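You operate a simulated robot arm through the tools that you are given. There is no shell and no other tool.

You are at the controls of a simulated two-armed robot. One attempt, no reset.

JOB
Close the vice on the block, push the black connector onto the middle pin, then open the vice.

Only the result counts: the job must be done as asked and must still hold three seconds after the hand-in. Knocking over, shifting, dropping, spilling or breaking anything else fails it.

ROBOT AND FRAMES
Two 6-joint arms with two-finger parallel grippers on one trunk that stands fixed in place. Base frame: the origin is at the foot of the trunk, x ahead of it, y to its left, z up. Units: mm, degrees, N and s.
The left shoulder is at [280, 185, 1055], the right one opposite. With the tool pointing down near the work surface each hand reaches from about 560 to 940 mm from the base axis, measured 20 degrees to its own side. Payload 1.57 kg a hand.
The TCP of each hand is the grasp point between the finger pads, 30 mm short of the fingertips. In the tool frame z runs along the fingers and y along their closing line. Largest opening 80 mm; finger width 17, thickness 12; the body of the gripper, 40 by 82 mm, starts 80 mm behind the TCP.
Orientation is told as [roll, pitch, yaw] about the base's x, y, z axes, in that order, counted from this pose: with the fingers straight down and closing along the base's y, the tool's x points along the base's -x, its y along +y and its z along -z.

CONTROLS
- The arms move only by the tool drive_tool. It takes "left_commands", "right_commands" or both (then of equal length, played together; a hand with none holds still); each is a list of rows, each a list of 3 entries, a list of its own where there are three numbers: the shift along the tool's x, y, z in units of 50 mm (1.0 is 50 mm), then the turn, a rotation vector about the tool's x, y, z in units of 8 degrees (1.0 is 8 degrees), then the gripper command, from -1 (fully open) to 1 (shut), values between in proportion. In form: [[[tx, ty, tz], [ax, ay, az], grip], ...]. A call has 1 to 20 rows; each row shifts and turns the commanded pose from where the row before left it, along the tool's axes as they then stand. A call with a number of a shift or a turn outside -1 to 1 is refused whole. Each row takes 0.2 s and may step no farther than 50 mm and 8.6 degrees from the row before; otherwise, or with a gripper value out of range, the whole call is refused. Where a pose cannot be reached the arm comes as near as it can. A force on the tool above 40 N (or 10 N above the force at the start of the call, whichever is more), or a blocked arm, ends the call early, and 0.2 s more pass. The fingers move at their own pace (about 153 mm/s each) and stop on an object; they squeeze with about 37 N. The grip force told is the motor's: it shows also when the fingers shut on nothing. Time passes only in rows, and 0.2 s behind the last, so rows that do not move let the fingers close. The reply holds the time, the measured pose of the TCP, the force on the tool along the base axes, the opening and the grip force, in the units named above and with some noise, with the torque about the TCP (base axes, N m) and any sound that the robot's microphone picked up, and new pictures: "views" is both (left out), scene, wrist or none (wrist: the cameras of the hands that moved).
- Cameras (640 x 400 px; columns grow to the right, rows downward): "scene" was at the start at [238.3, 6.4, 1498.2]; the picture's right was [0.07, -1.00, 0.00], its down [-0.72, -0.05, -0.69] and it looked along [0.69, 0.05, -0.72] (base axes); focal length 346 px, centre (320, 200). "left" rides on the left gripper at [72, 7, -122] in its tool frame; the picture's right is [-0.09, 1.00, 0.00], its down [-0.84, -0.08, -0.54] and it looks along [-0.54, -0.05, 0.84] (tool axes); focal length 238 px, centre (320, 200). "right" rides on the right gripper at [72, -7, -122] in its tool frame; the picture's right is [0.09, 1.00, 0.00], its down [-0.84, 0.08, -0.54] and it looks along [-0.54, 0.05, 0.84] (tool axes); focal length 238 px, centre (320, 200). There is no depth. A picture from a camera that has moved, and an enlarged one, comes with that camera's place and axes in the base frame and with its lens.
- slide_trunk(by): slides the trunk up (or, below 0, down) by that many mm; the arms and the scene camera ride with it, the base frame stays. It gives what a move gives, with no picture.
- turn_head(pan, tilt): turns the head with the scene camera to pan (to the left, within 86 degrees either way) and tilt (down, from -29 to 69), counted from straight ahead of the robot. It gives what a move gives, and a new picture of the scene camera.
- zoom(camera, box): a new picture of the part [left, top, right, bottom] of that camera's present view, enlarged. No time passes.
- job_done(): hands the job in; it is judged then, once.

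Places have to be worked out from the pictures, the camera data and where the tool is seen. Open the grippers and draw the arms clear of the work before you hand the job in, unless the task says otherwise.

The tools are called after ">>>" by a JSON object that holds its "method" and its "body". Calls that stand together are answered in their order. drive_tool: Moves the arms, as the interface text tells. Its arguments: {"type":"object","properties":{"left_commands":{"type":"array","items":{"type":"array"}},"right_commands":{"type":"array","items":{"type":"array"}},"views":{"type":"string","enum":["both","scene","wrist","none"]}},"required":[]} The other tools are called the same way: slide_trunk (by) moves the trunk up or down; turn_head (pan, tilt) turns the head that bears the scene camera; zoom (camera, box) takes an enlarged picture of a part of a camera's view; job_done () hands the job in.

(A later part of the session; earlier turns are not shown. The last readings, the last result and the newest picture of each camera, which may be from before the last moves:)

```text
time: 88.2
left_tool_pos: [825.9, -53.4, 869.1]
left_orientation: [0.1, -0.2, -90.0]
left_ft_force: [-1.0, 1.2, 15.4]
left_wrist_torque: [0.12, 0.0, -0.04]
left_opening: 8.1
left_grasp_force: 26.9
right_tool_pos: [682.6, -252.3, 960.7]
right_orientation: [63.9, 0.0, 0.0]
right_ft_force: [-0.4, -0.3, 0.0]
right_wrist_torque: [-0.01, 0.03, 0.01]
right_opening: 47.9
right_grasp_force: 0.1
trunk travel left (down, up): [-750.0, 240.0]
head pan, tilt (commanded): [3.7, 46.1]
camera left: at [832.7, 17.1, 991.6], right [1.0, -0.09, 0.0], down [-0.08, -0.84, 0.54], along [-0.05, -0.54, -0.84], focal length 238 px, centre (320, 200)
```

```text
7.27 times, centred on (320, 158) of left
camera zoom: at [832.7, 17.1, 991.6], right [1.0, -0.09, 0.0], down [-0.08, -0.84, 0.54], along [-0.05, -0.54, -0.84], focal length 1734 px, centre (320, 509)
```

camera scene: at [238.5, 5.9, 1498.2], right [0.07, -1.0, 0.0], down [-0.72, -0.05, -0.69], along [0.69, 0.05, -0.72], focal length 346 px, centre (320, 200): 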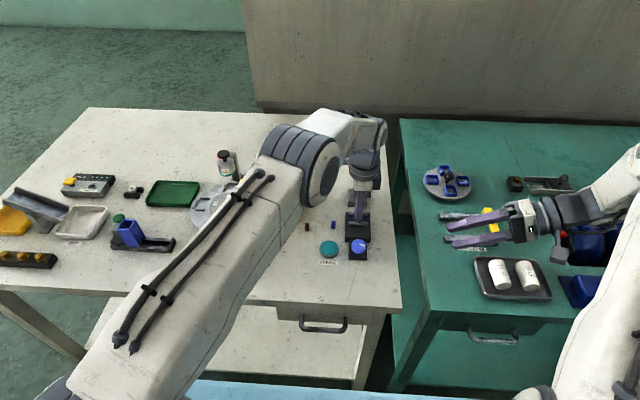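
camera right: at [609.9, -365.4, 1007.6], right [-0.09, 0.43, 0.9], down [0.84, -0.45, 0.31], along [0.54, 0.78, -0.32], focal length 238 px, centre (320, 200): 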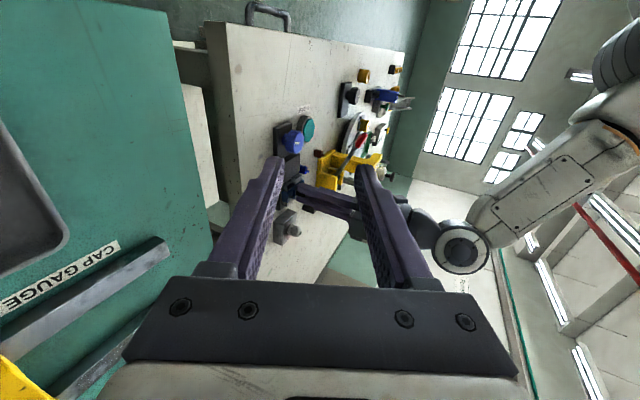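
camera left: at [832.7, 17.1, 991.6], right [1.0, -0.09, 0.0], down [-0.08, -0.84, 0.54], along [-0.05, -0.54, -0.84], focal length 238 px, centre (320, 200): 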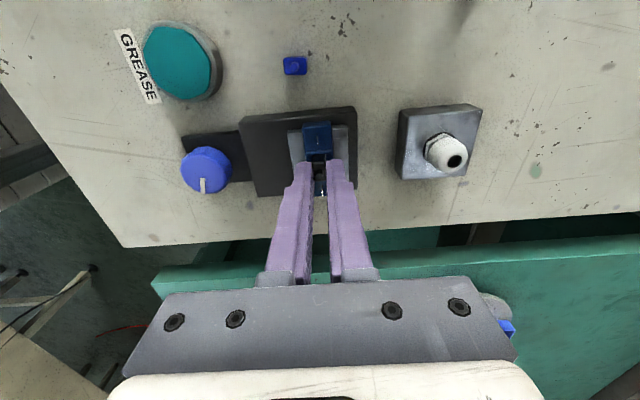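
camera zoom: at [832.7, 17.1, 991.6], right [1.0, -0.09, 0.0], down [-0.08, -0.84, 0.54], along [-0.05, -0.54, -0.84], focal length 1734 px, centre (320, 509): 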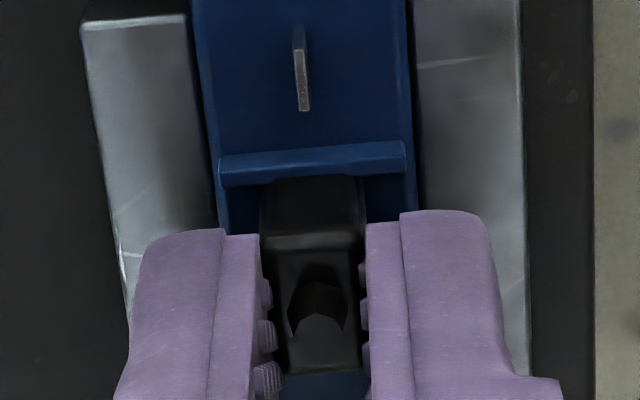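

Resistance rose to 15 N with only 0.9 mm of travel, and the wrist view suggests the plug's near edge overlaps the divider. I release and lift the hand clear to examine the plug unobstructed.

>>> {"method": "drive_tool", "body": {"left_commands": [[[0, 0, -0.03], [0, 0, 0], 1], [[0, 0, 0], [0, 0, 0], 0.75], [[0, 0, 0], [0, 0, 0], 0.6], [[0, 0, 0], [0, 0, 0], 0.5], [[0, 0, -0.1], [0, 0, 0], 0.5], [[0, 0, -0.2], [0, 0, 0], 0.5], [[0, 0, -0.6], [0, 0, 0], 0.5], [[0, 0, -0.6], [0, 0, 0], 0.5], [[0, 0, 0], [0, 0, 0], 0.5]], "views": "both"}}

>>> {"method": "zoom", "body": {"camera": "scene", "box": [350, 195, 380, 225]}}

>>> {"method": "zoom", "body": {"camera": "right", "box": [282, 180, 310, 204]}}

>>> {"method": "zoom", "body": {"camera": "left", "box": [285, 90, 355, 165]}}

```text
time: 90.2
left_tool_pos: [824.1, -53.0, 940.3]
left_orientation: [0.0, -0.1, -89.9]
left_ft_force: [-0.2, -0.1, 0.0]
left_wrist_torque: [0.01, 0.02, 0.01]
left_opening: 20.0
left_grasp_force: 0.0
right_tool_pos: [683.7, -252.3, 959.8]
right_orientation: [64.0, -0.1, 0.0]
right_ft_force: [-0.2, 0.2, 1.0]
right_wrist_torque: [0.02, 0.0, 0.02]
right_opening: 48.3
right_grasp_force: 0.1
trunk travel left (down, up): [-750.0, 240.0]
head pan, tilt (commanded): [3.7, 46.1]
camera scene: at [238.2, 6.0, 1498.3], right [0.07, -1.0, 0.0], down [-0.72, -0.05, -0.69], along [0.69, 0.05, -0.72], focal length 346 px, centre (320, 200)
camera left: at [831.8, 18.1, 1062.3], right [1.0, -0.09, 0.0], down [-0.08, -0.84, 0.54], along [-0.05, -0.54, -0.84], focal length 238 px, centre (320, 200)
```

scene: 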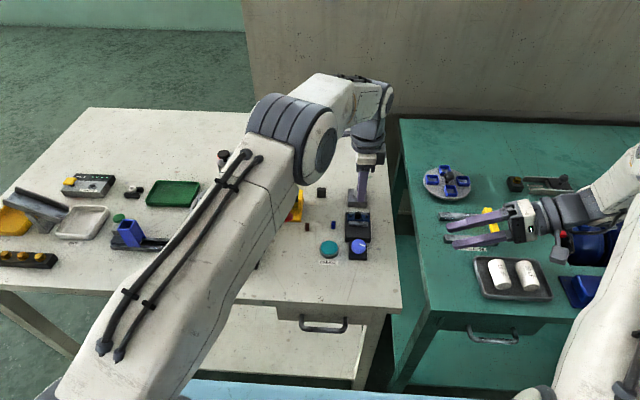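
left: 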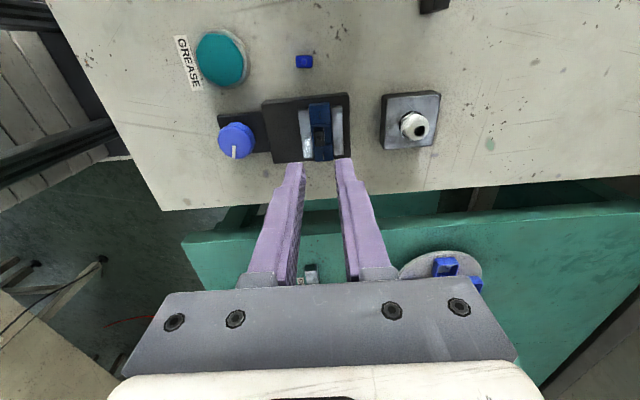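

```text
13.33 times, centred on (365, 210) of scene
camera zoom: at [238.2, 6.0, 1498.3], right [0.07, -1.0, 0.0], down [-0.72, -0.05, -0.69], along [0.69, 0.05, -0.72], focal length 4620 px, centre (-280, 67)
```

zoom: 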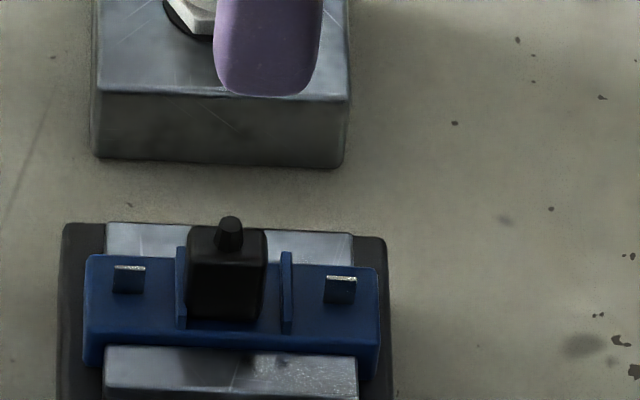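

```text
16.00 times, centred on (296, 192) of right
camera zoom: at [609.7, -365.1, 1007.9], right [-0.09, 0.44, 0.9], down [0.84, -0.45, 0.31], along [0.54, 0.78, -0.32], focal length 3814 px, centre (704, 328)
```

zoom: 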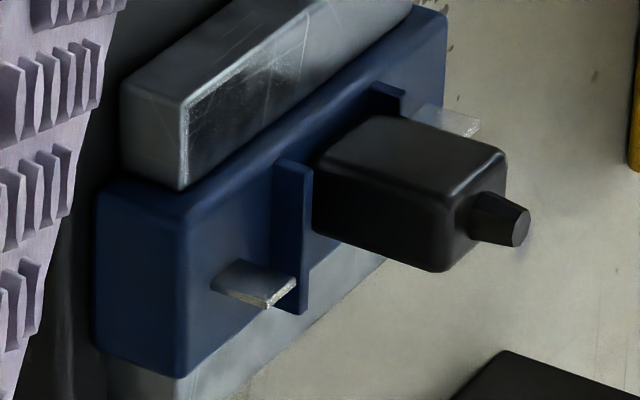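

```text
5.33 times, centred on (320, 128) of left
camera zoom: at [831.8, 18.1, 1062.3], right [1.0, -0.09, 0.0], down [-0.08, -0.84, 0.54], along [-0.05, -0.54, -0.84], focal length 1271 px, centre (320, 587)
```

zoom: 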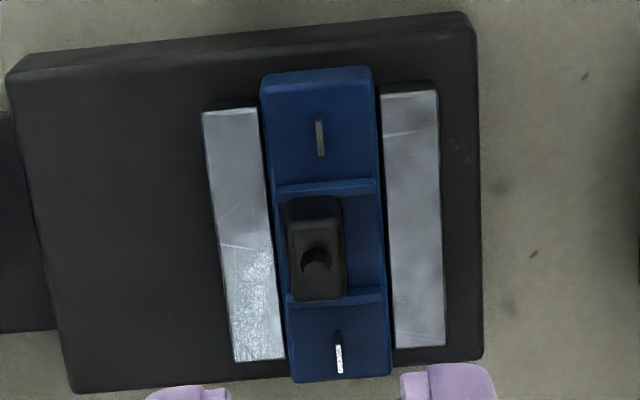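

The plug stands on the middle pin between the dividers, and its lower front edge matches the block's top surface, i.e. it looks (nearly) fully seated. I zoom closer to check for any residual gap.

>>> {"method": "zoom", "body": {"camera": "scene", "box": [358, 206, 374, 222]}}

>>> {"method": "zoom", "body": {"camera": "right", "box": [288, 182, 304, 198]}}

>>> {"method": "zoom", "body": {"camera": "left", "box": [305, 110, 335, 155]}}

```text
16.00 times, centred on (366, 214) of scene
camera zoom: at [238.2, 6.0, 1498.3], right [0.07, -1.0, 0.0], down [-0.72, -0.05, -0.69], along [0.69, 0.05, -0.72], focal length 5544 px, centre (-416, -24)
```

zoom: 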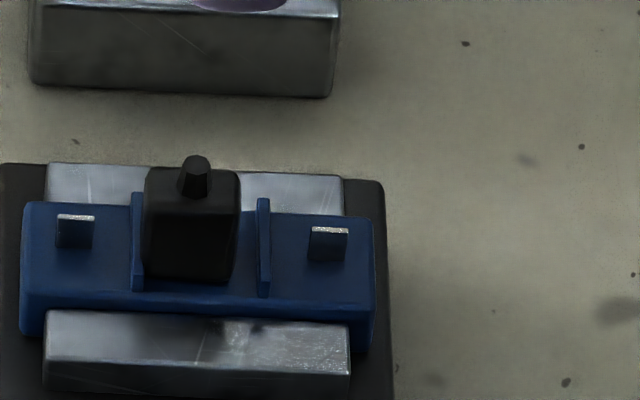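

```text
16.00 times, centred on (296, 190) of right
camera zoom: at [609.7, -365.1, 1007.9], right [-0.09, 0.44, 0.9], down [0.84, -0.45, 0.31], along [0.54, 0.78, -0.32], focal length 3814 px, centre (704, 360)
```

zoom: 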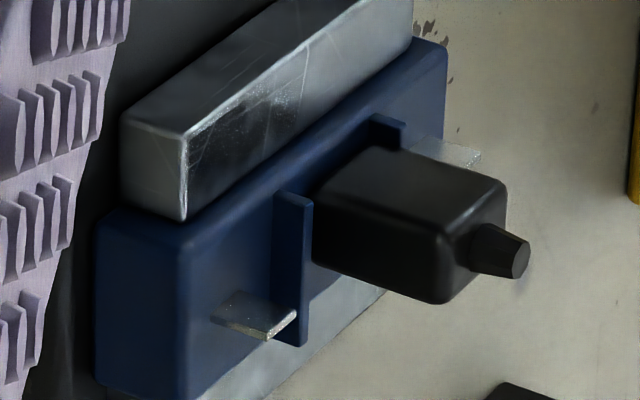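

```text
8.89 times, centred on (320, 132) of left
camera zoom: at [831.8, 18.1, 1062.3], right [1.0, -0.09, 0.0], down [-0.08, -0.84, 0.54], along [-0.05, -0.54, -0.84], focal length 2119 px, centre (320, 800)
```

zoom: 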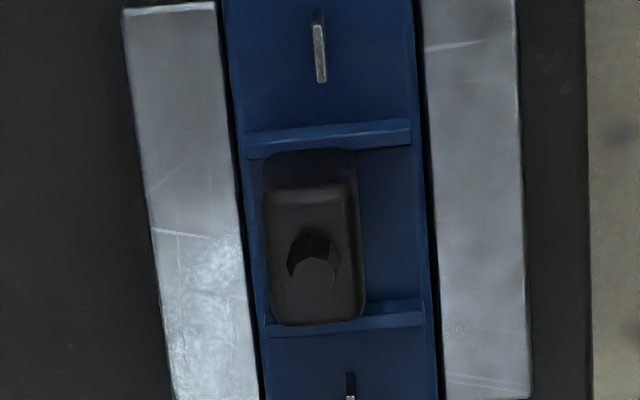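

The plug sits on the pin but is off-centre by about −2 mm in x and +1.75 mm in y (touching the left divider). I'll regrip it (closing recentres x), shift it −1.75 mm in y, and check again. First descend with open fingers.

>>> {"method": "drive_tool", "body": {"left_commands": [[[0, 0.02, 0.6], [0, 0, 0], 0.5], [[0, 0, 0.6], [0, 0, 0], 0.5], [[0, 0, 0.2], [0, 0, 0], 0.5], [[0, 0, 0], [0, 0, 0], 0.5], [[0, 0, 0], [0, 0, 0], 0.5]], "views": "wrist"}}

>>> {"method": "zoom", "body": {"camera": "left", "box": [290, 130, 350, 185]}}

>>> {"method": "zoom", "body": {"camera": "right", "box": [282, 180, 310, 204]}}

```text
time: 91.4
left_tool_pos: [823.1, -54.7, 873.5]
left_orientation: [-0.1, -0.2, -90.0]
left_ft_force: [-0.2, -0.7, 0.3]
left_wrist_torque: [0.02, -0.01, -0.01]
left_opening: 19.9
left_grasp_force: 0.1
right_tool_pos: [683.7, -253.1, 960.6]
right_orientation: [64.0, 0.0, 0.0]
right_ft_force: [0.0, 0.6, 0.2]
right_wrist_torque: [0.0, 0.02, -0.01]
right_opening: 48.0
right_grasp_force: 0.0
trunk travel left (down, up): [-750.0, 240.0]
head pan, tilt (commanded): [3.7, 46.1]
camera left: at [831.0, 16.7, 995.4], right [1.0, -0.09, 0.0], down [-0.08, -0.84, 0.54], along [-0.05, -0.54, -0.84], focal length 238 px, centre (320, 200)
```

left: 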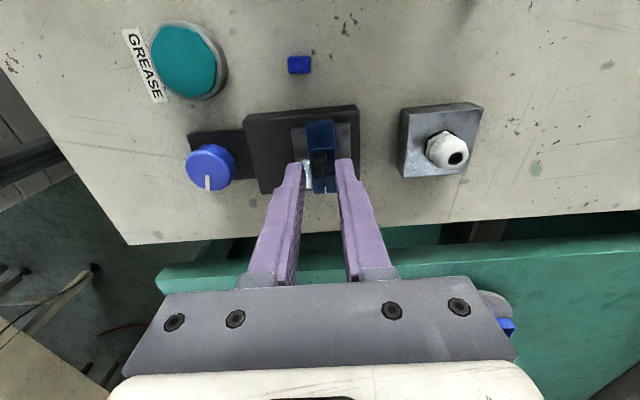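

```text
7.27 times, centred on (320, 158) of left
camera zoom: at [831.0, 16.7, 995.4], right [1.0, -0.09, 0.0], down [-0.08, -0.84, 0.54], along [-0.05, -0.54, -0.84], focal length 1734 px, centre (320, 509)
```

zoom: 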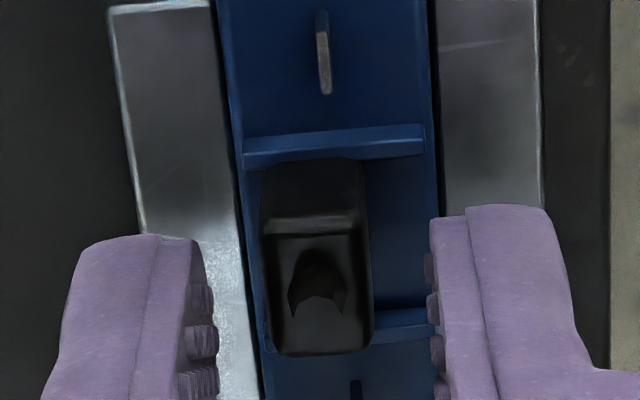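

```text
16.00 times, centred on (296, 192) of right
camera zoom: at [609.7, -365.1, 1007.8], right [-0.09, 0.44, 0.9], down [0.84, -0.45, 0.31], along [0.54, 0.78, -0.32], focal length 3814 px, centre (704, 328)
```

zoom: 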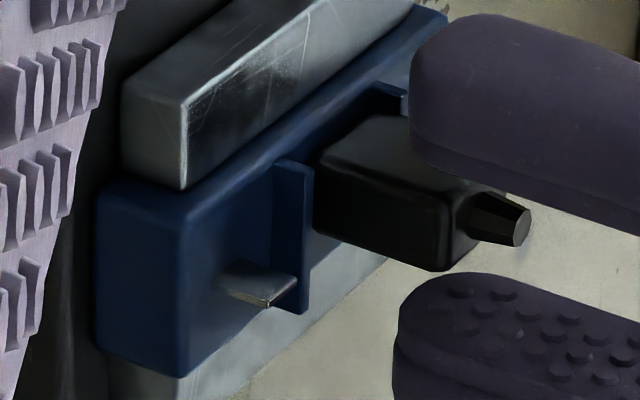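

Measured against the pins, the plug is offset ≈−2.4 mm in x and ≈+1.75 mm in y and ~1.5–2 mm above the block. I lower 3 mm, grip it there, then shift it toward the pin axis while monitoring the side forces.

>>> {"method": "drive_tool", "body": {"left_commands": [[[0, 0, 0.06], [0, 0, 0], 0.5], [[0, 0, 0], [0, 0, 0], 0.65], [[0, 0, 0], [0, 0, 0], 0.78], [[0, 0, 0], [0, 0, 0], 1], [[0, 0, 0], [0, 0, 0], 1], [[-0.017, 0.024, 0], [0, 0, 0], 1], [[0, 0, 0], [0, 0, 0], 1], [[0, 0, 0], [0, 0, 0], 1]], "views": "wrist"}}

>>> {"method": "zoom", "body": {"camera": "left", "box": [290, 130, 350, 185]}}

>>> {"method": "zoom", "body": {"camera": "right", "box": [282, 180, 310, 204]}}

```text
time: 93.2
left_tool_pos: [826.7, -56.2, 869.8]
left_orientation: [-0.1, -0.1, -89.9]
left_ft_force: [0.2, 0.3, -0.1]
left_wrist_torque: [-0.01, -0.04, 0.01]
left_opening: 7.7
left_grasp_force: 26.4
right_tool_pos: [682.8, -253.0, 960.4]
right_orientation: [64.0, 0.0, 0.0]
right_ft_force: [0.1, 0.0, 0.4]
right_wrist_torque: [0.01, 0.0, 0.01]
right_opening: 47.9
right_grasp_force: 0.0
trunk travel left (down, up): [-750.0, 240.0]
head pan, tilt (commanded): [3.7, 46.1]
camera left: at [833.6, 15.5, 991.9], right [1.0, -0.09, 0.0], down [-0.08, -0.84, 0.54], along [-0.05, -0.54, -0.84], focal length 238 px, centre (320, 200)
```

left: 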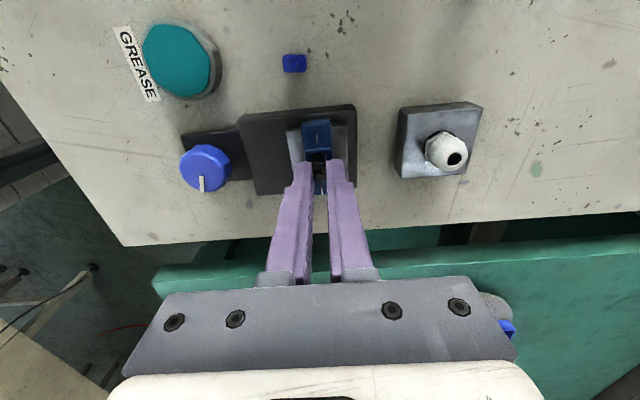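

```text
7.27 times, centred on (320, 158) of left
camera zoom: at [833.6, 15.5, 991.9], right [1.0, -0.09, 0.0], down [-0.08, -0.84, 0.54], along [-0.05, -0.54, -0.84], focal length 1734 px, centre (320, 509)
```

zoom: 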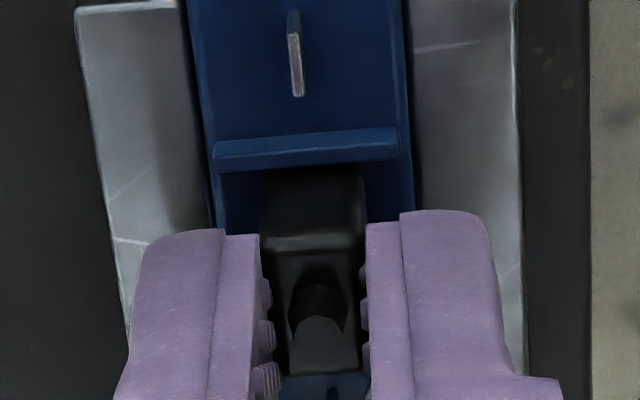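

```text
16.00 times, centred on (296, 192) of right
camera zoom: at [609.7, -365.1, 1007.8], right [-0.09, 0.44, 0.9], down [0.84, -0.45, 0.31], along [0.54, 0.78, -0.32], focal length 3814 px, centre (704, 328)
```

zoom: 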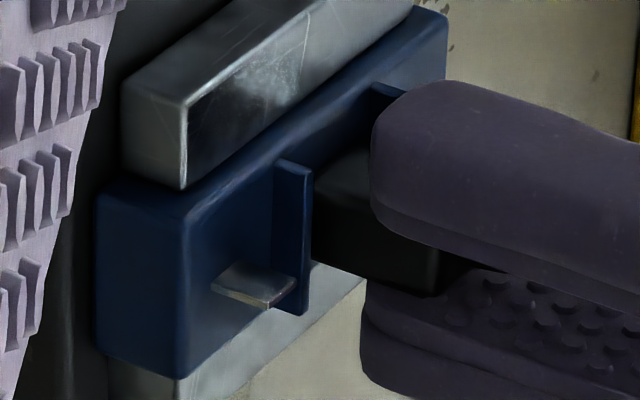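

Side forces stay zero and x is now aligned with the pin row. I check y alignment in the scene view.

>>> {"method": "zoom", "body": {"camera": "scene", "box": [358, 200, 374, 216]}}

>>> {"method": "zoom", "body": {"camera": "left", "box": [308, 140, 332, 170]}}

```text
16.00 times, centred on (366, 208) of scene
camera zoom: at [238.3, 6.0, 1498.2], right [0.07, -1.0, 0.0], down [-0.72, -0.05, -0.69], along [0.69, 0.05, -0.72], focal length 5544 px, centre (-416, 72)
```

zoom: 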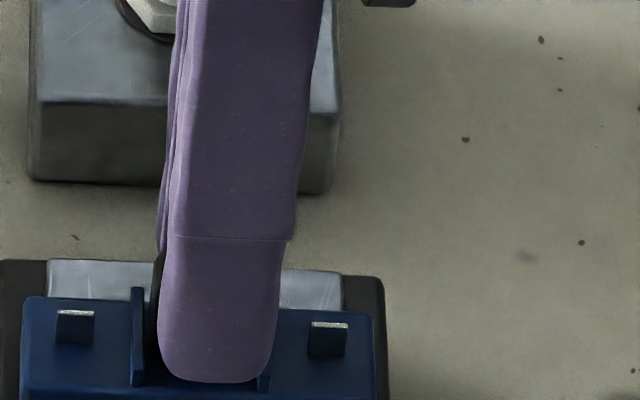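

```text
13.33 times, centred on (320, 155) of left
camera zoom: at [833.6, 15.5, 991.9], right [1.0, -0.09, 0.0], down [-0.08, -0.84, 0.54], along [-0.05, -0.54, -0.84], focal length 3178 px, centre (320, 800)
```

zoom: 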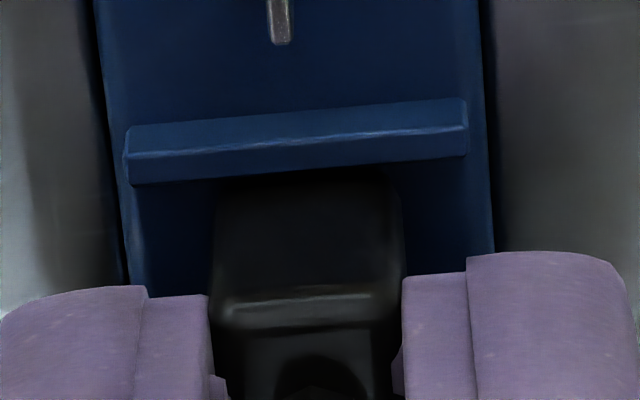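

The scene view puts the plug ≈0.55 mm too far in +y still. I shift −0.6 mm and push down 2 mm to see whether it descends freely now.

>>> {"method": "drive_tool", "body": {"left_commands": [[[-0.012, -0.004, 0], [0, 0, 0], 1], [[0, 0, 0], [0, 0, 0], 1], [[0, 0, 0.02], [0, 0, 0], 1], [[0, 0, 0.02], [0, 0, 0], 1], [[0, 0, 0], [0, 0, 0], 1]], "views": "wrist"}}

>>> {"method": "zoom", "body": {"camera": "left", "box": [290, 130, 350, 185]}}

>>> {"method": "zoom", "body": {"camera": "right", "box": [282, 180, 310, 204]}}

>>> {"method": "zoom", "body": {"camera": "scene", "box": [358, 200, 374, 216]}}

```text
time: 94.4
left_tool_pos: [827.8, -56.9, 870.1]
left_orientation: [0.0, -0.1, -90.0]
left_ft_force: [-1.4, 2.2, 13.4]
left_wrist_torque: [0.1, 0.03, -0.01]
left_opening: 8.1
left_grasp_force: 26.9
right_tool_pos: [681.8, -253.4, 959.7]
right_orientation: [64.1, 0.0, 0.1]
right_ft_force: [0.3, -0.3, 0.2]
right_wrist_torque: [-0.01, 0.01, 0.0]
right_opening: 48.2
right_grasp_force: 0.1
trunk travel left (down, up): [-750.0, 240.0]
head pan, tilt (commanded): [3.7, 46.1]
camera left: at [834.1, 14.6, 991.2], right [1.0, -0.09, 0.0], down [-0.08, -0.84, 0.54], along [-0.05, -0.54, -0.84], focal length 238 px, centre (320, 200)
```

left: 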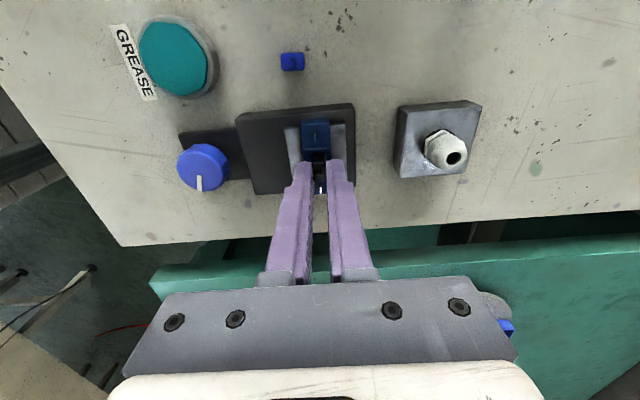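

```text
7.27 times, centred on (320, 158) of left
camera zoom: at [834.1, 14.6, 991.2], right [1.0, -0.09, 0.0], down [-0.08, -0.84, 0.54], along [-0.05, -0.54, -0.84], focal length 1734 px, centre (320, 509)
```

zoom: 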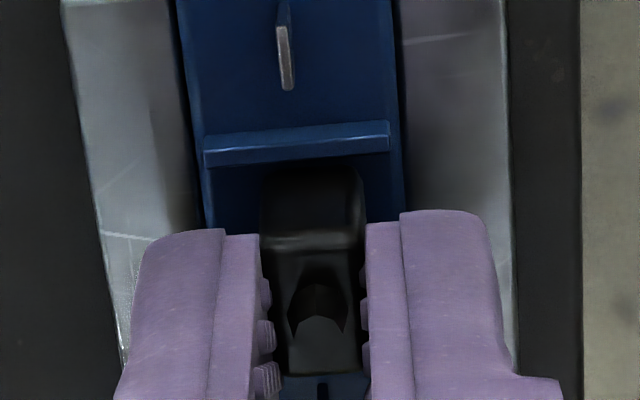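

```text
16.00 times, centred on (296, 192) of right
camera zoom: at [609.3, -365.0, 1008.3], right [-0.09, 0.44, 0.89], down [0.84, -0.45, 0.31], along [0.54, 0.78, -0.32], focal length 3814 px, centre (704, 328)
```

zoom: 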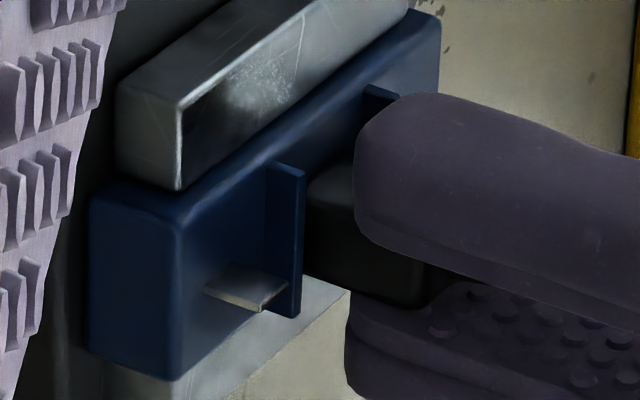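

```text
16.00 times, centred on (366, 208) of scene
camera zoom: at [237.6, 6.2, 1498.5], right [0.07, -1.0, 0.0], down [-0.72, -0.05, -0.69], along [0.69, 0.05, -0.72], focal length 5544 px, centre (-416, 72)
```

zoom: 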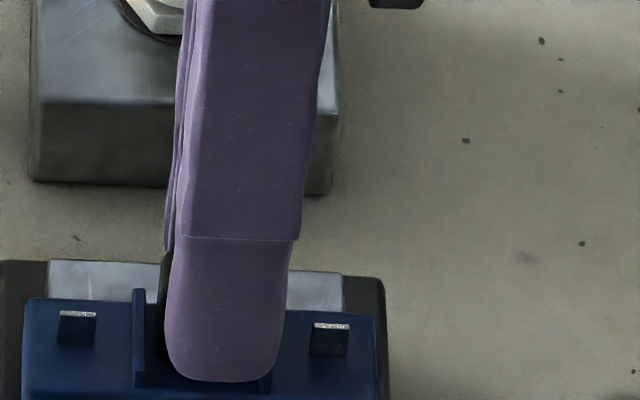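

It stops at the same height with ~13 N (finger slip limit), so it needs a firmer push. I unload, shift −1.1 mm in x to centre on the pin row, release and lift so I can verify centring and then press from the top.

>>> {"method": "drive_tool", "body": {"left_commands": [[[0, 0, -0.026], [0, 0, 0], 1], [[0, -0.022, 0], [0, 0, 0], 1], [[0, 0, 0], [0, 0, 0], 1], [[0, 0, 0], [0, 0, 0], 1], [[0, 0, 0], [0, 0, 0], 0.7], [[0, 0, 0], [0, 0, 0], 0.5], [[0, 0, 0], [0, 0, 0], 0.5], [[0, 0, -0.3], [0, 0, 0], 0.5], [[0, 0, -0.6], [0, 0, 0], 0.5], [[0, 0, -0.6], [0, 0, 0], 0.5], [[0, 0, 0], [0, 0, 0], 0.5]], "views": "wrist"}}

>>> {"method": "zoom", "body": {"camera": "scene", "box": [358, 206, 374, 222]}}

>>> {"method": "zoom", "body": {"camera": "left", "box": [305, 110, 335, 155]}}

>>> {"method": "zoom", "body": {"camera": "right", "box": [282, 180, 310, 204]}}

```text
time: 96.8
left_tool_pos: [826.7, -54.6, 942.7]
left_orientation: [-0.1, -0.2, -90.0]
left_ft_force: [0.0, 0.5, -0.1]
left_wrist_torque: [0.0, -0.01, 0.01]
left_opening: 19.8
left_grasp_force: 0.1
right_tool_pos: [682.8, -252.6, 960.5]
right_orientation: [64.0, 0.0, -0.1]
right_ft_force: [0.3, -0.5, 0.6]
right_wrist_torque: [0.0, 0.01, 0.02]
right_opening: 48.1
right_grasp_force: 0.1
trunk travel left (down, up): [-750.0, 240.0]
head pan, tilt (commanded): [3.7, 46.1]
camera left: at [834.4, 16.8, 1065.4], right [1.0, -0.09, 0.0], down [-0.08, -0.84, 0.54], along [-0.05, -0.54, -0.84], focal length 238 px, centre (320, 200)
```

left: 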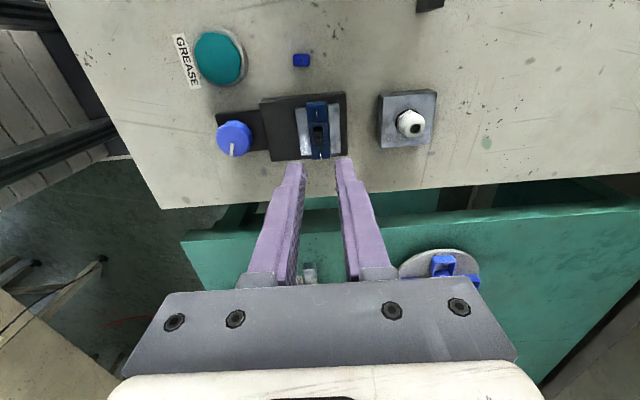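

```text
16.00 times, centred on (366, 214) of scene
camera zoom: at [238.2, 6.1, 1498.3], right [0.07, -1.0, 0.0], down [-0.72, -0.05, -0.69], along [0.69, 0.05, -0.72], focal length 5544 px, centre (-416, -24)
```

zoom: 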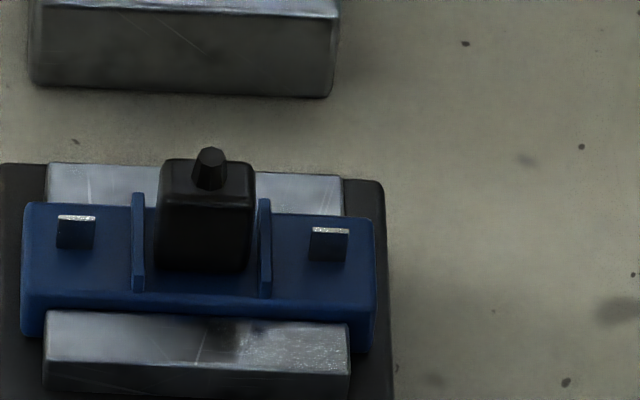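

```text
8.89 times, centred on (320, 132) of left
camera zoom: at [834.4, 16.8, 1065.4], right [1.0, -0.09, 0.0], down [-0.08, -0.84, 0.54], along [-0.05, -0.54, -0.84], focal length 2119 px, centre (320, 800)
```

zoom: 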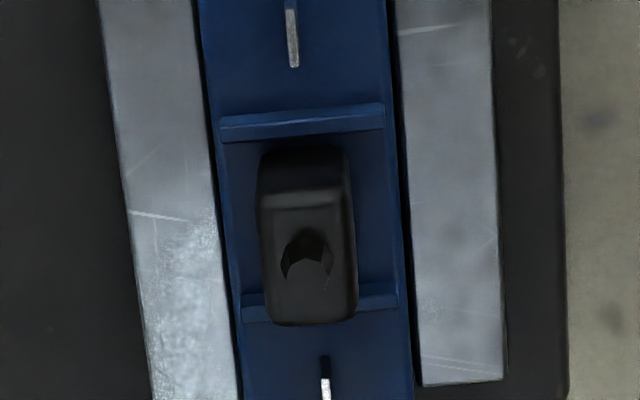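

```text
16.00 times, centred on (296, 192) of right
camera zoom: at [609.6, -365.1, 1007.9], right [-0.09, 0.44, 0.9], down [0.84, -0.45, 0.31], along [0.54, 0.78, -0.32], focal length 3814 px, centre (704, 328)
```

zoom: 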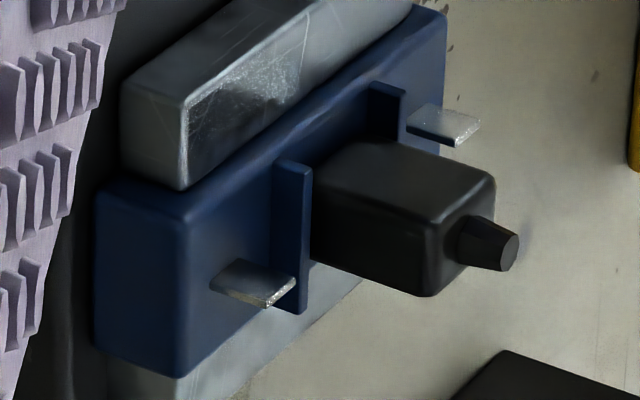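

The plug is now centred on the pin row (x and y within ~0.3 mm) and about 1 mm or less above the block. I close the empty fingers and come down over the plug's tail to press it home from the top, checking alignment on the way.

>>> {"method": "drive_tool", "body": {"left_commands": [[[0.02, 0, 0], [0, 0, 0], 1], [[0, 0, 0.4], [0, 0, 0], 1], [[0, 0, 0.4], [0, 0, 0], 1], [[0, 0, 0], [0, 0, 0], 1], [[0, 0, 0], [0, 0, 0], 1]], "views": "wrist"}}

>>> {"method": "zoom", "body": {"camera": "left", "box": [290, 130, 350, 185]}}

>>> {"method": "zoom", "body": {"camera": "scene", "box": [356, 198, 376, 220]}}

>>> {"method": "zoom", "body": {"camera": "right", "box": [282, 180, 318, 210]}}

```text
time: 98.0
left_tool_pos: [827.8, -55.6, 902.0]
left_orientation: [-0.1, -0.2, -90.0]
left_ft_force: [0.6, -0.4, -0.4]
left_wrist_torque: [0.05, -0.03, 0.03]
left_opening: 0.0
left_grasp_force: 21.4
right_tool_pos: [683.0, -252.9, 959.8]
right_orientation: [64.0, 0.0, -0.1]
right_ft_force: [-0.5, -0.1, -0.9]
right_wrist_torque: [0.0, 0.01, 0.0]
right_opening: 48.0
right_grasp_force: 0.1
trunk travel left (down, up): [-750.0, 240.0]
head pan, tilt (commanded): [3.7, 46.1]
camera left: at [834.8, 17.1, 1024.8], right [1.0, -0.09, 0.0], down [-0.08, -0.84, 0.54], along [-0.05, -0.54, -0.84], focal length 238 px, centre (320, 200)
```

left: 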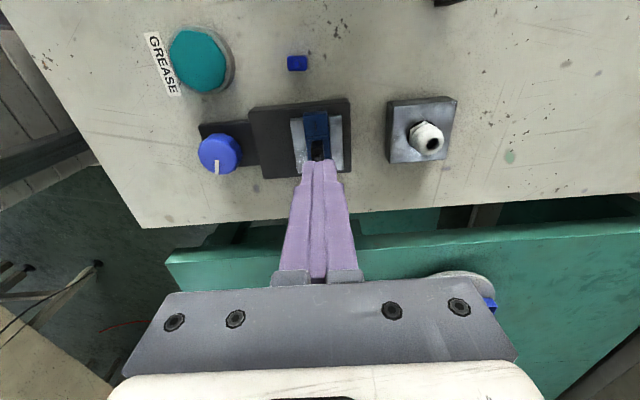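

```text
7.27 times, centred on (320, 158) of left
camera zoom: at [834.8, 17.1, 1024.8], right [1.0, -0.09, 0.0], down [-0.08, -0.84, 0.54], along [-0.05, -0.54, -0.84], focal length 1734 px, centre (320, 509)
```

zoom: 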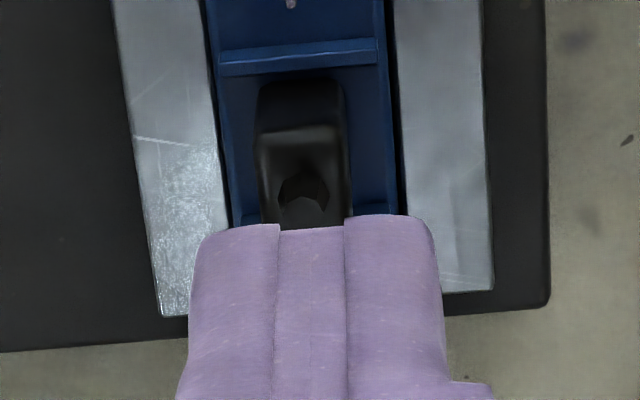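

```text
16.00 times, centred on (366, 209) of scene
camera zoom: at [238.4, 6.0, 1498.2], right [0.07, -1.0, 0.0], down [-0.72, -0.05, -0.69], along [0.69, 0.05, -0.72], focal length 5544 px, centre (-416, 56)
```

zoom: 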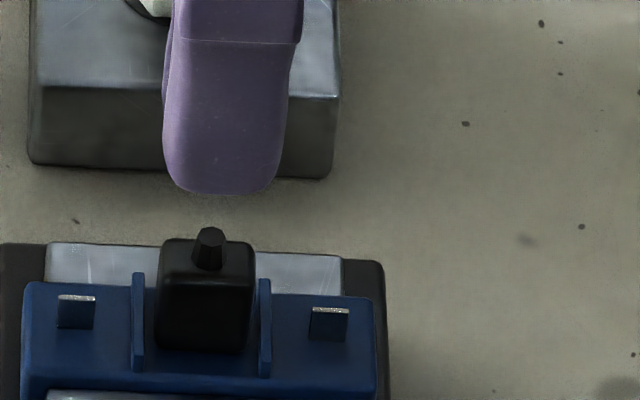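

```text
13.33 times, centred on (300, 195) of right
camera zoom: at [609.7, -365.1, 1007.8], right [-0.09, 0.44, 0.9], down [0.84, -0.45, 0.31], along [0.54, 0.78, -0.32], focal length 3178 px, centre (587, 267)
```

zoom: 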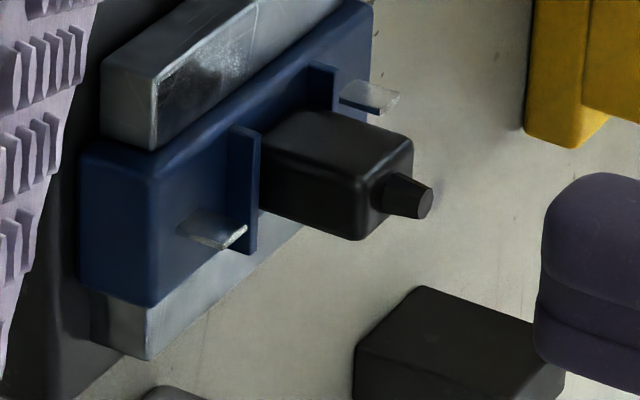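

Laterally fine in y; I shift −1.7 mm in x and come down another 16 mm, stopping just above the tail.

>>> {"method": "drive_tool", "body": {"left_commands": [[[0.006, -0.034, 0], [0, 0, 0], 1], [[0, 0, 0.16], [0, 0, 0], 1], [[0, 0, 0.16], [0, 0, 0], 1], [[0, 0, 0], [0, 0, 0], 1], [[0, 0, 0], [0, 0, 0], 1]], "views": "wrist"}}

>>> {"method": "zoom", "body": {"camera": "left", "box": [290, 130, 350, 185]}}

>>> {"method": "zoom", "body": {"camera": "scene", "box": [356, 198, 376, 220]}}

>>> {"method": "zoom", "body": {"camera": "right", "box": [282, 180, 318, 210]}}

```text
time: 99.2
left_tool_pos: [825.2, -54.9, 888.1]
left_orientation: [-0.1, -0.1, -90.1]
left_ft_force: [-0.4, -0.8, -1.4]
left_wrist_torque: [0.01, 0.01, 0.0]
left_opening: 0.0
left_grasp_force: 21.2
right_tool_pos: [683.4, -253.3, 959.4]
right_orientation: [63.9, 0.1, -0.1]
right_ft_force: [0.2, 0.1, 0.1]
right_wrist_torque: [0.01, 0.03, 0.0]
right_opening: 47.9
right_grasp_force: 0.0
trunk travel left (down, up): [-750.0, 240.0]
head pan, tilt (commanded): [3.7, 46.1]
camera left: at [832.0, 17.1, 1009.8], right [1.0, -0.09, 0.0], down [-0.08, -0.84, 0.54], along [-0.05, -0.54, -0.84], focal length 238 px, centre (320, 200)
```

left: 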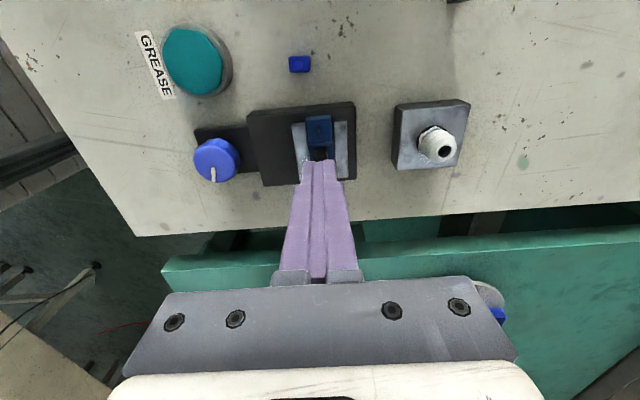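

```text
7.27 times, centred on (320, 158) of left
camera zoom: at [832.0, 17.1, 1009.8], right [1.0, -0.09, 0.0], down [-0.08, -0.84, 0.54], along [-0.05, -0.54, -0.84], focal length 1734 px, centre (320, 509)
```

zoom: 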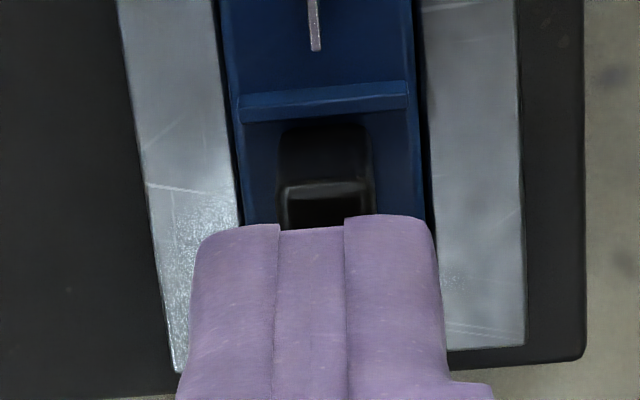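

```text
16.00 times, centred on (366, 209) of scene
camera zoom: at [238.3, 6.0, 1498.2], right [0.07, -1.0, 0.0], down [-0.72, -0.05, -0.69], along [0.69, 0.05, -0.72], focal length 5544 px, centre (-416, 56)
```

zoom: 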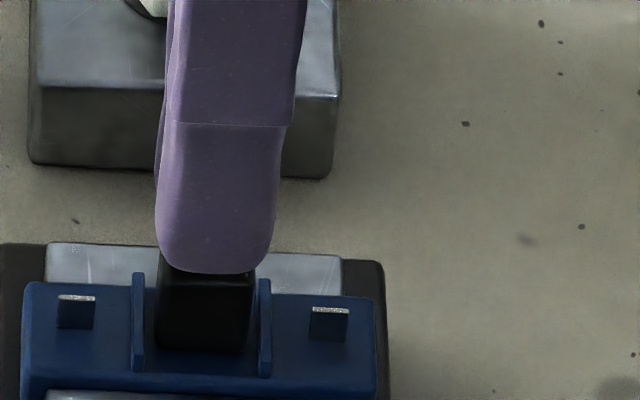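

```text
13.33 times, centred on (300, 195) of right
camera zoom: at [609.7, -365.1, 1007.8], right [-0.09, 0.44, 0.9], down [0.84, -0.45, 0.31], along [0.54, 0.78, -0.32], focal length 3178 px, centre (587, 267)
```

zoom: 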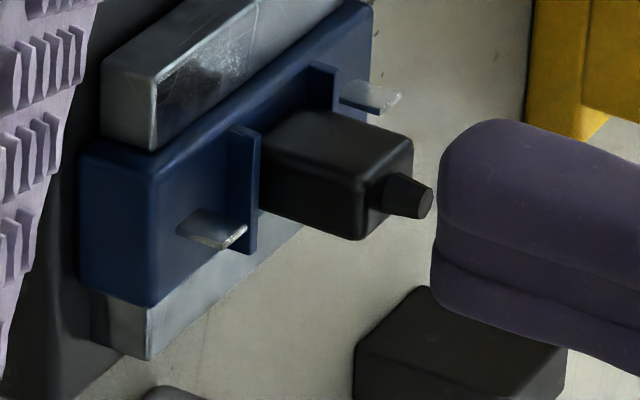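

The closed fingertips hover just above the tail, aligned in y; I shift +1 mm in x and press down in 1 mm steps, expecting contact and a rising force.

>>> {"method": "drive_tool", "body": {"left_commands": [[[0, 0.02, 0], [0, 0, 0], 1], [[0, 0, 0], [0, 0, 0], 1], [[0, 0, 0.02], [0, 0, 0], 1], [[0, 0, 0.02], [0, 0, 0], 1], [[0, 0, 0.02], [0, 0, 0], 1], [[0, 0, 0.02], [0, 0, 0], 1], [[0, 0, 0], [0, 0, 0], 1]], "views": "wrist"}}

>>> {"method": "zoom", "body": {"camera": "right", "box": [282, 180, 318, 210]}}

>>> {"method": "zoom", "body": {"camera": "scene", "box": [356, 198, 376, 220]}}

```text
time: 100.8
left_tool_pos: [825.4, -54.4, 884.8]
left_orientation: [-0.1, 0.0, -89.9]
left_ft_force: [0.4, 0.4, 0.0]
left_wrist_torque: [0.03, -0.02, -0.01]
left_opening: 0.0
left_grasp_force: 21.6
right_tool_pos: [684.7, -253.4, 960.0]
right_orientation: [64.1, 0.2, 0.0]
right_ft_force: [0.1, 0.7, -0.6]
right_wrist_torque: [0.0, -0.02, 0.0]
right_opening: 48.0
right_grasp_force: 0.0
trunk travel left (down, up): [-750.0, 240.0]
head pan, tilt (commanded): [3.7, 46.1]
camera left: at [833.2, 16.8, 1007.4], right [1.0, -0.09, 0.0], down [-0.08, -0.84, 0.54], along [-0.05, -0.54, -0.84], focal length 238 px, centre (320, 200)
```

left: 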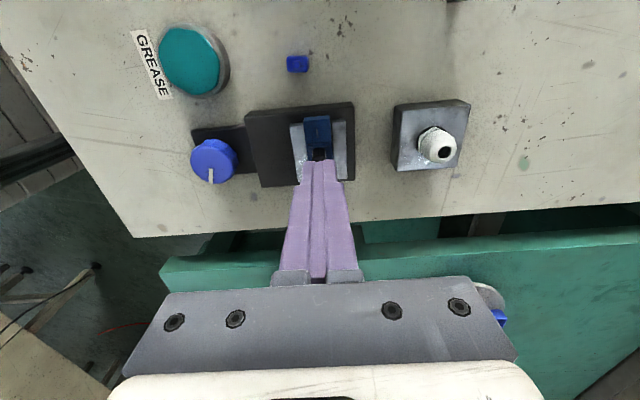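

```text
13.33 times, centred on (300, 195) of right
camera zoom: at [609.7, -365.1, 1007.8], right [-0.09, 0.44, 0.9], down [0.84, -0.45, 0.31], along [0.54, 0.78, -0.32], focal length 3178 px, centre (587, 267)
```

zoom: 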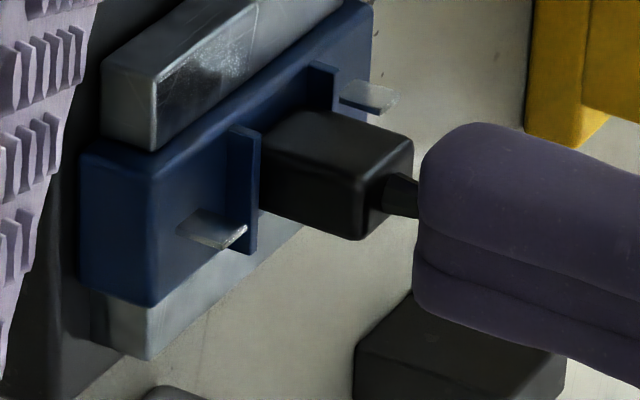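

```text
16.00 times, centred on (366, 209) of scene
camera zoom: at [238.4, 6.0, 1498.2], right [0.07, -1.0, 0.0], down [-0.72, -0.05, -0.69], along [0.69, 0.05, -0.72], focal length 5544 px, centre (-416, 56)
```

zoom: 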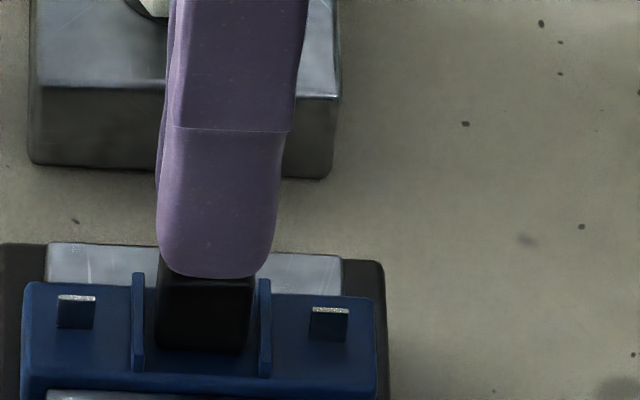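

No contact yet (force 0), the tip is right at the tail. I continue down 4 mm in steps.

>>> {"method": "drive_tool", "body": {"left_commands": [[[0, 0, 0.02], [0, 0, 0], 1], [[0, 0, 0.02], [0, 0, 0], 1], [[0, 0, 0.02], [0, 0, 0], 1], [[0, 0, 0.02], [0, 0, 0], 1], [[0, 0, 0], [0, 0, 0], 1]], "views": "wrist"}}

>>> {"method": "zoom", "body": {"camera": "right", "box": [282, 180, 318, 210]}}

>>> {"method": "zoom", "body": {"camera": "scene", "box": [356, 198, 376, 220]}}

```text
time: 102.0
left_tool_pos: [825.4, -54.7, 880.6]
left_orientation: [0.0, -0.1, -90.0]
left_ft_force: [-1.9, -0.9, 8.0]
left_wrist_torque: [-0.03, 0.02, 0.01]
left_opening: 0.0
left_grasp_force: 21.0
right_tool_pos: [682.3, -252.9, 959.8]
right_orientation: [64.0, 0.0, 0.0]
right_ft_force: [-0.5, 0.6, 0.8]
right_wrist_torque: [0.01, 0.02, 0.01]
right_opening: 48.0
right_grasp_force: 0.0
trunk travel left (down, up): [-750.0, 240.0]
head pan, tilt (commanded): [3.7, 46.1]
camera left: at [833.2, 16.5, 1003.2], right [1.0, -0.09, 0.0], down [-0.08, -0.84, 0.54], along [-0.05, -0.54, -0.84], focal length 238 px, centre (320, 200)
```

left: 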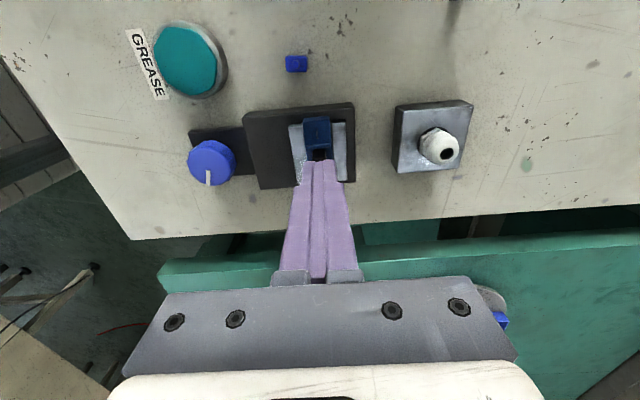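

```text
13.33 times, centred on (300, 195) of right
camera zoom: at [609.4, -365.1, 1008.1], right [-0.09, 0.44, 0.9], down [0.84, -0.45, 0.31], along [0.54, 0.78, -0.32], focal length 3178 px, centre (587, 267)
```

zoom: 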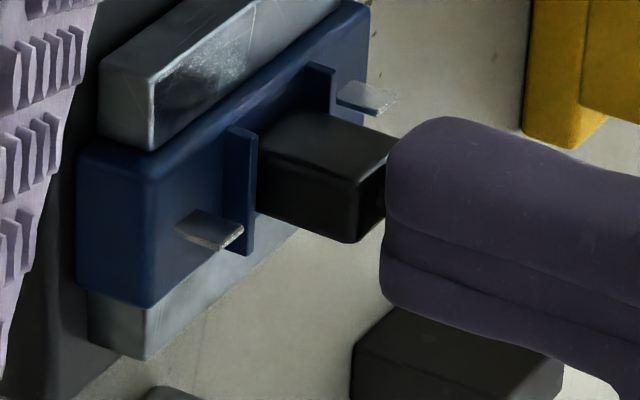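

```text
16.00 times, centred on (366, 209) of scene
camera zoom: at [237.9, 6.0, 1498.4], right [0.07, -1.0, 0.0], down [-0.72, -0.05, -0.69], along [0.69, 0.05, -0.72], focal length 5544 px, centre (-416, 56)
```

zoom: 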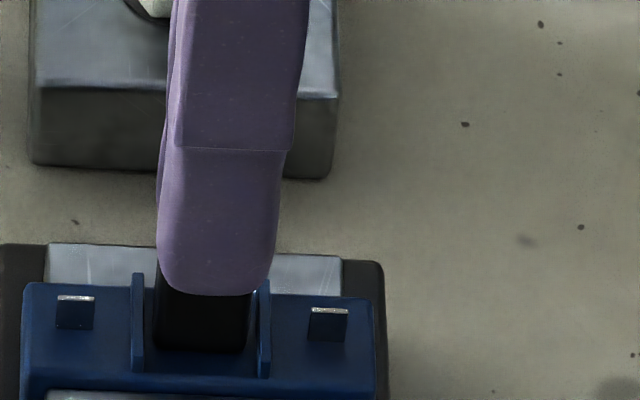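

Contact with 8 N. I press further in 1 mm steps to raise the force.

>>> {"method": "drive_tool", "body": {"left_commands": [[[0, 0, 0.02], [0, 0, 0], 1], [[0, 0, 0.02], [0, 0, 0], 1], [[0, 0, 0.02], [0, 0, 0], 1], [[0, 0, 0], [0, 0, 0], 1]], "views": "wrist"}}

>>> {"method": "zoom", "body": {"camera": "right", "box": [282, 180, 318, 210]}}

>>> {"method": "zoom", "body": {"camera": "scene", "box": [356, 198, 376, 220]}}

```text
time: 103.0
left_tool_pos: [826.1, -55.3, 880.0]
left_orientation: [0.1, -0.1, -90.0]
left_ft_force: [-0.1, -0.4, 21.8]
left_wrist_torque: [-0.04, -0.05, 0.0]
left_opening: 0.2
left_grasp_force: 21.2
right_tool_pos: [683.0, -253.2, 961.6]
right_orientation: [64.0, 0.0, 0.0]
right_ft_force: [0.2, -0.9, 0.2]
right_wrist_torque: [-0.01, -0.04, -0.01]
right_opening: 48.0
right_grasp_force: 0.1
trunk travel left (down, up): [-750.0, 240.0]
head pan, tilt (commanded): [3.7, 46.1]
camera left: at [832.6, 16.8, 1002.6], right [1.0, -0.09, 0.0], down [-0.08, -0.83, 0.54], along [-0.05, -0.54, -0.84], focal length 238 px, centre (320, 200)
```

left: 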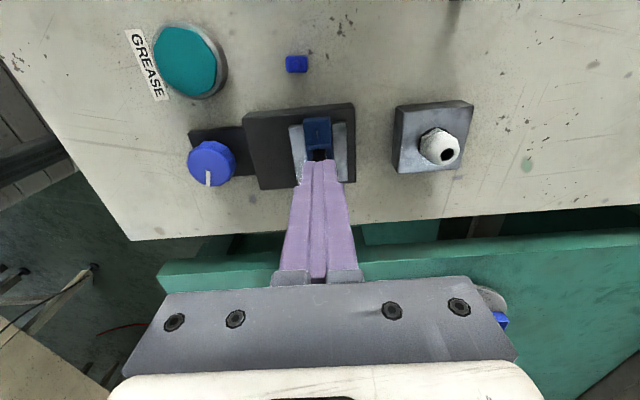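

```text
13.33 times, centred on (300, 195) of right
camera zoom: at [609.0, -365.1, 1008.4], right [-0.09, 0.44, 0.89], down [0.84, -0.45, 0.31], along [0.54, 0.78, -0.32], focal length 3178 px, centre (587, 267)
```

zoom: 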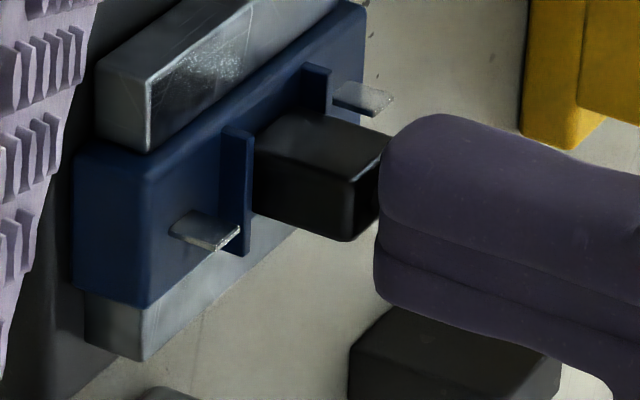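

```text
16.00 times, centred on (366, 209) of scene
camera zoom: at [237.3, 6.0, 1498.6], right [0.07, -1.0, 0.0], down [-0.72, -0.05, -0.69], along [0.69, 0.05, -0.72], focal length 5544 px, centre (-416, 56)
```

zoom: 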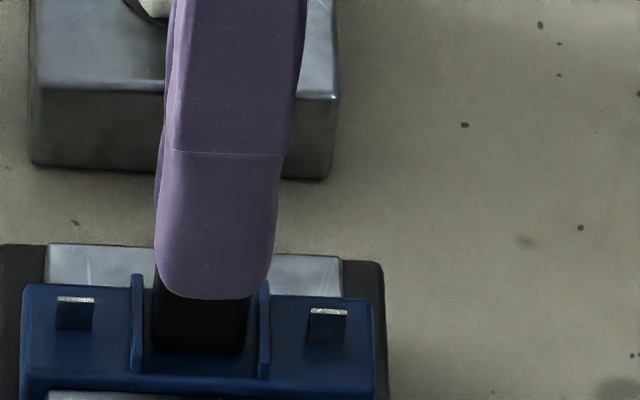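

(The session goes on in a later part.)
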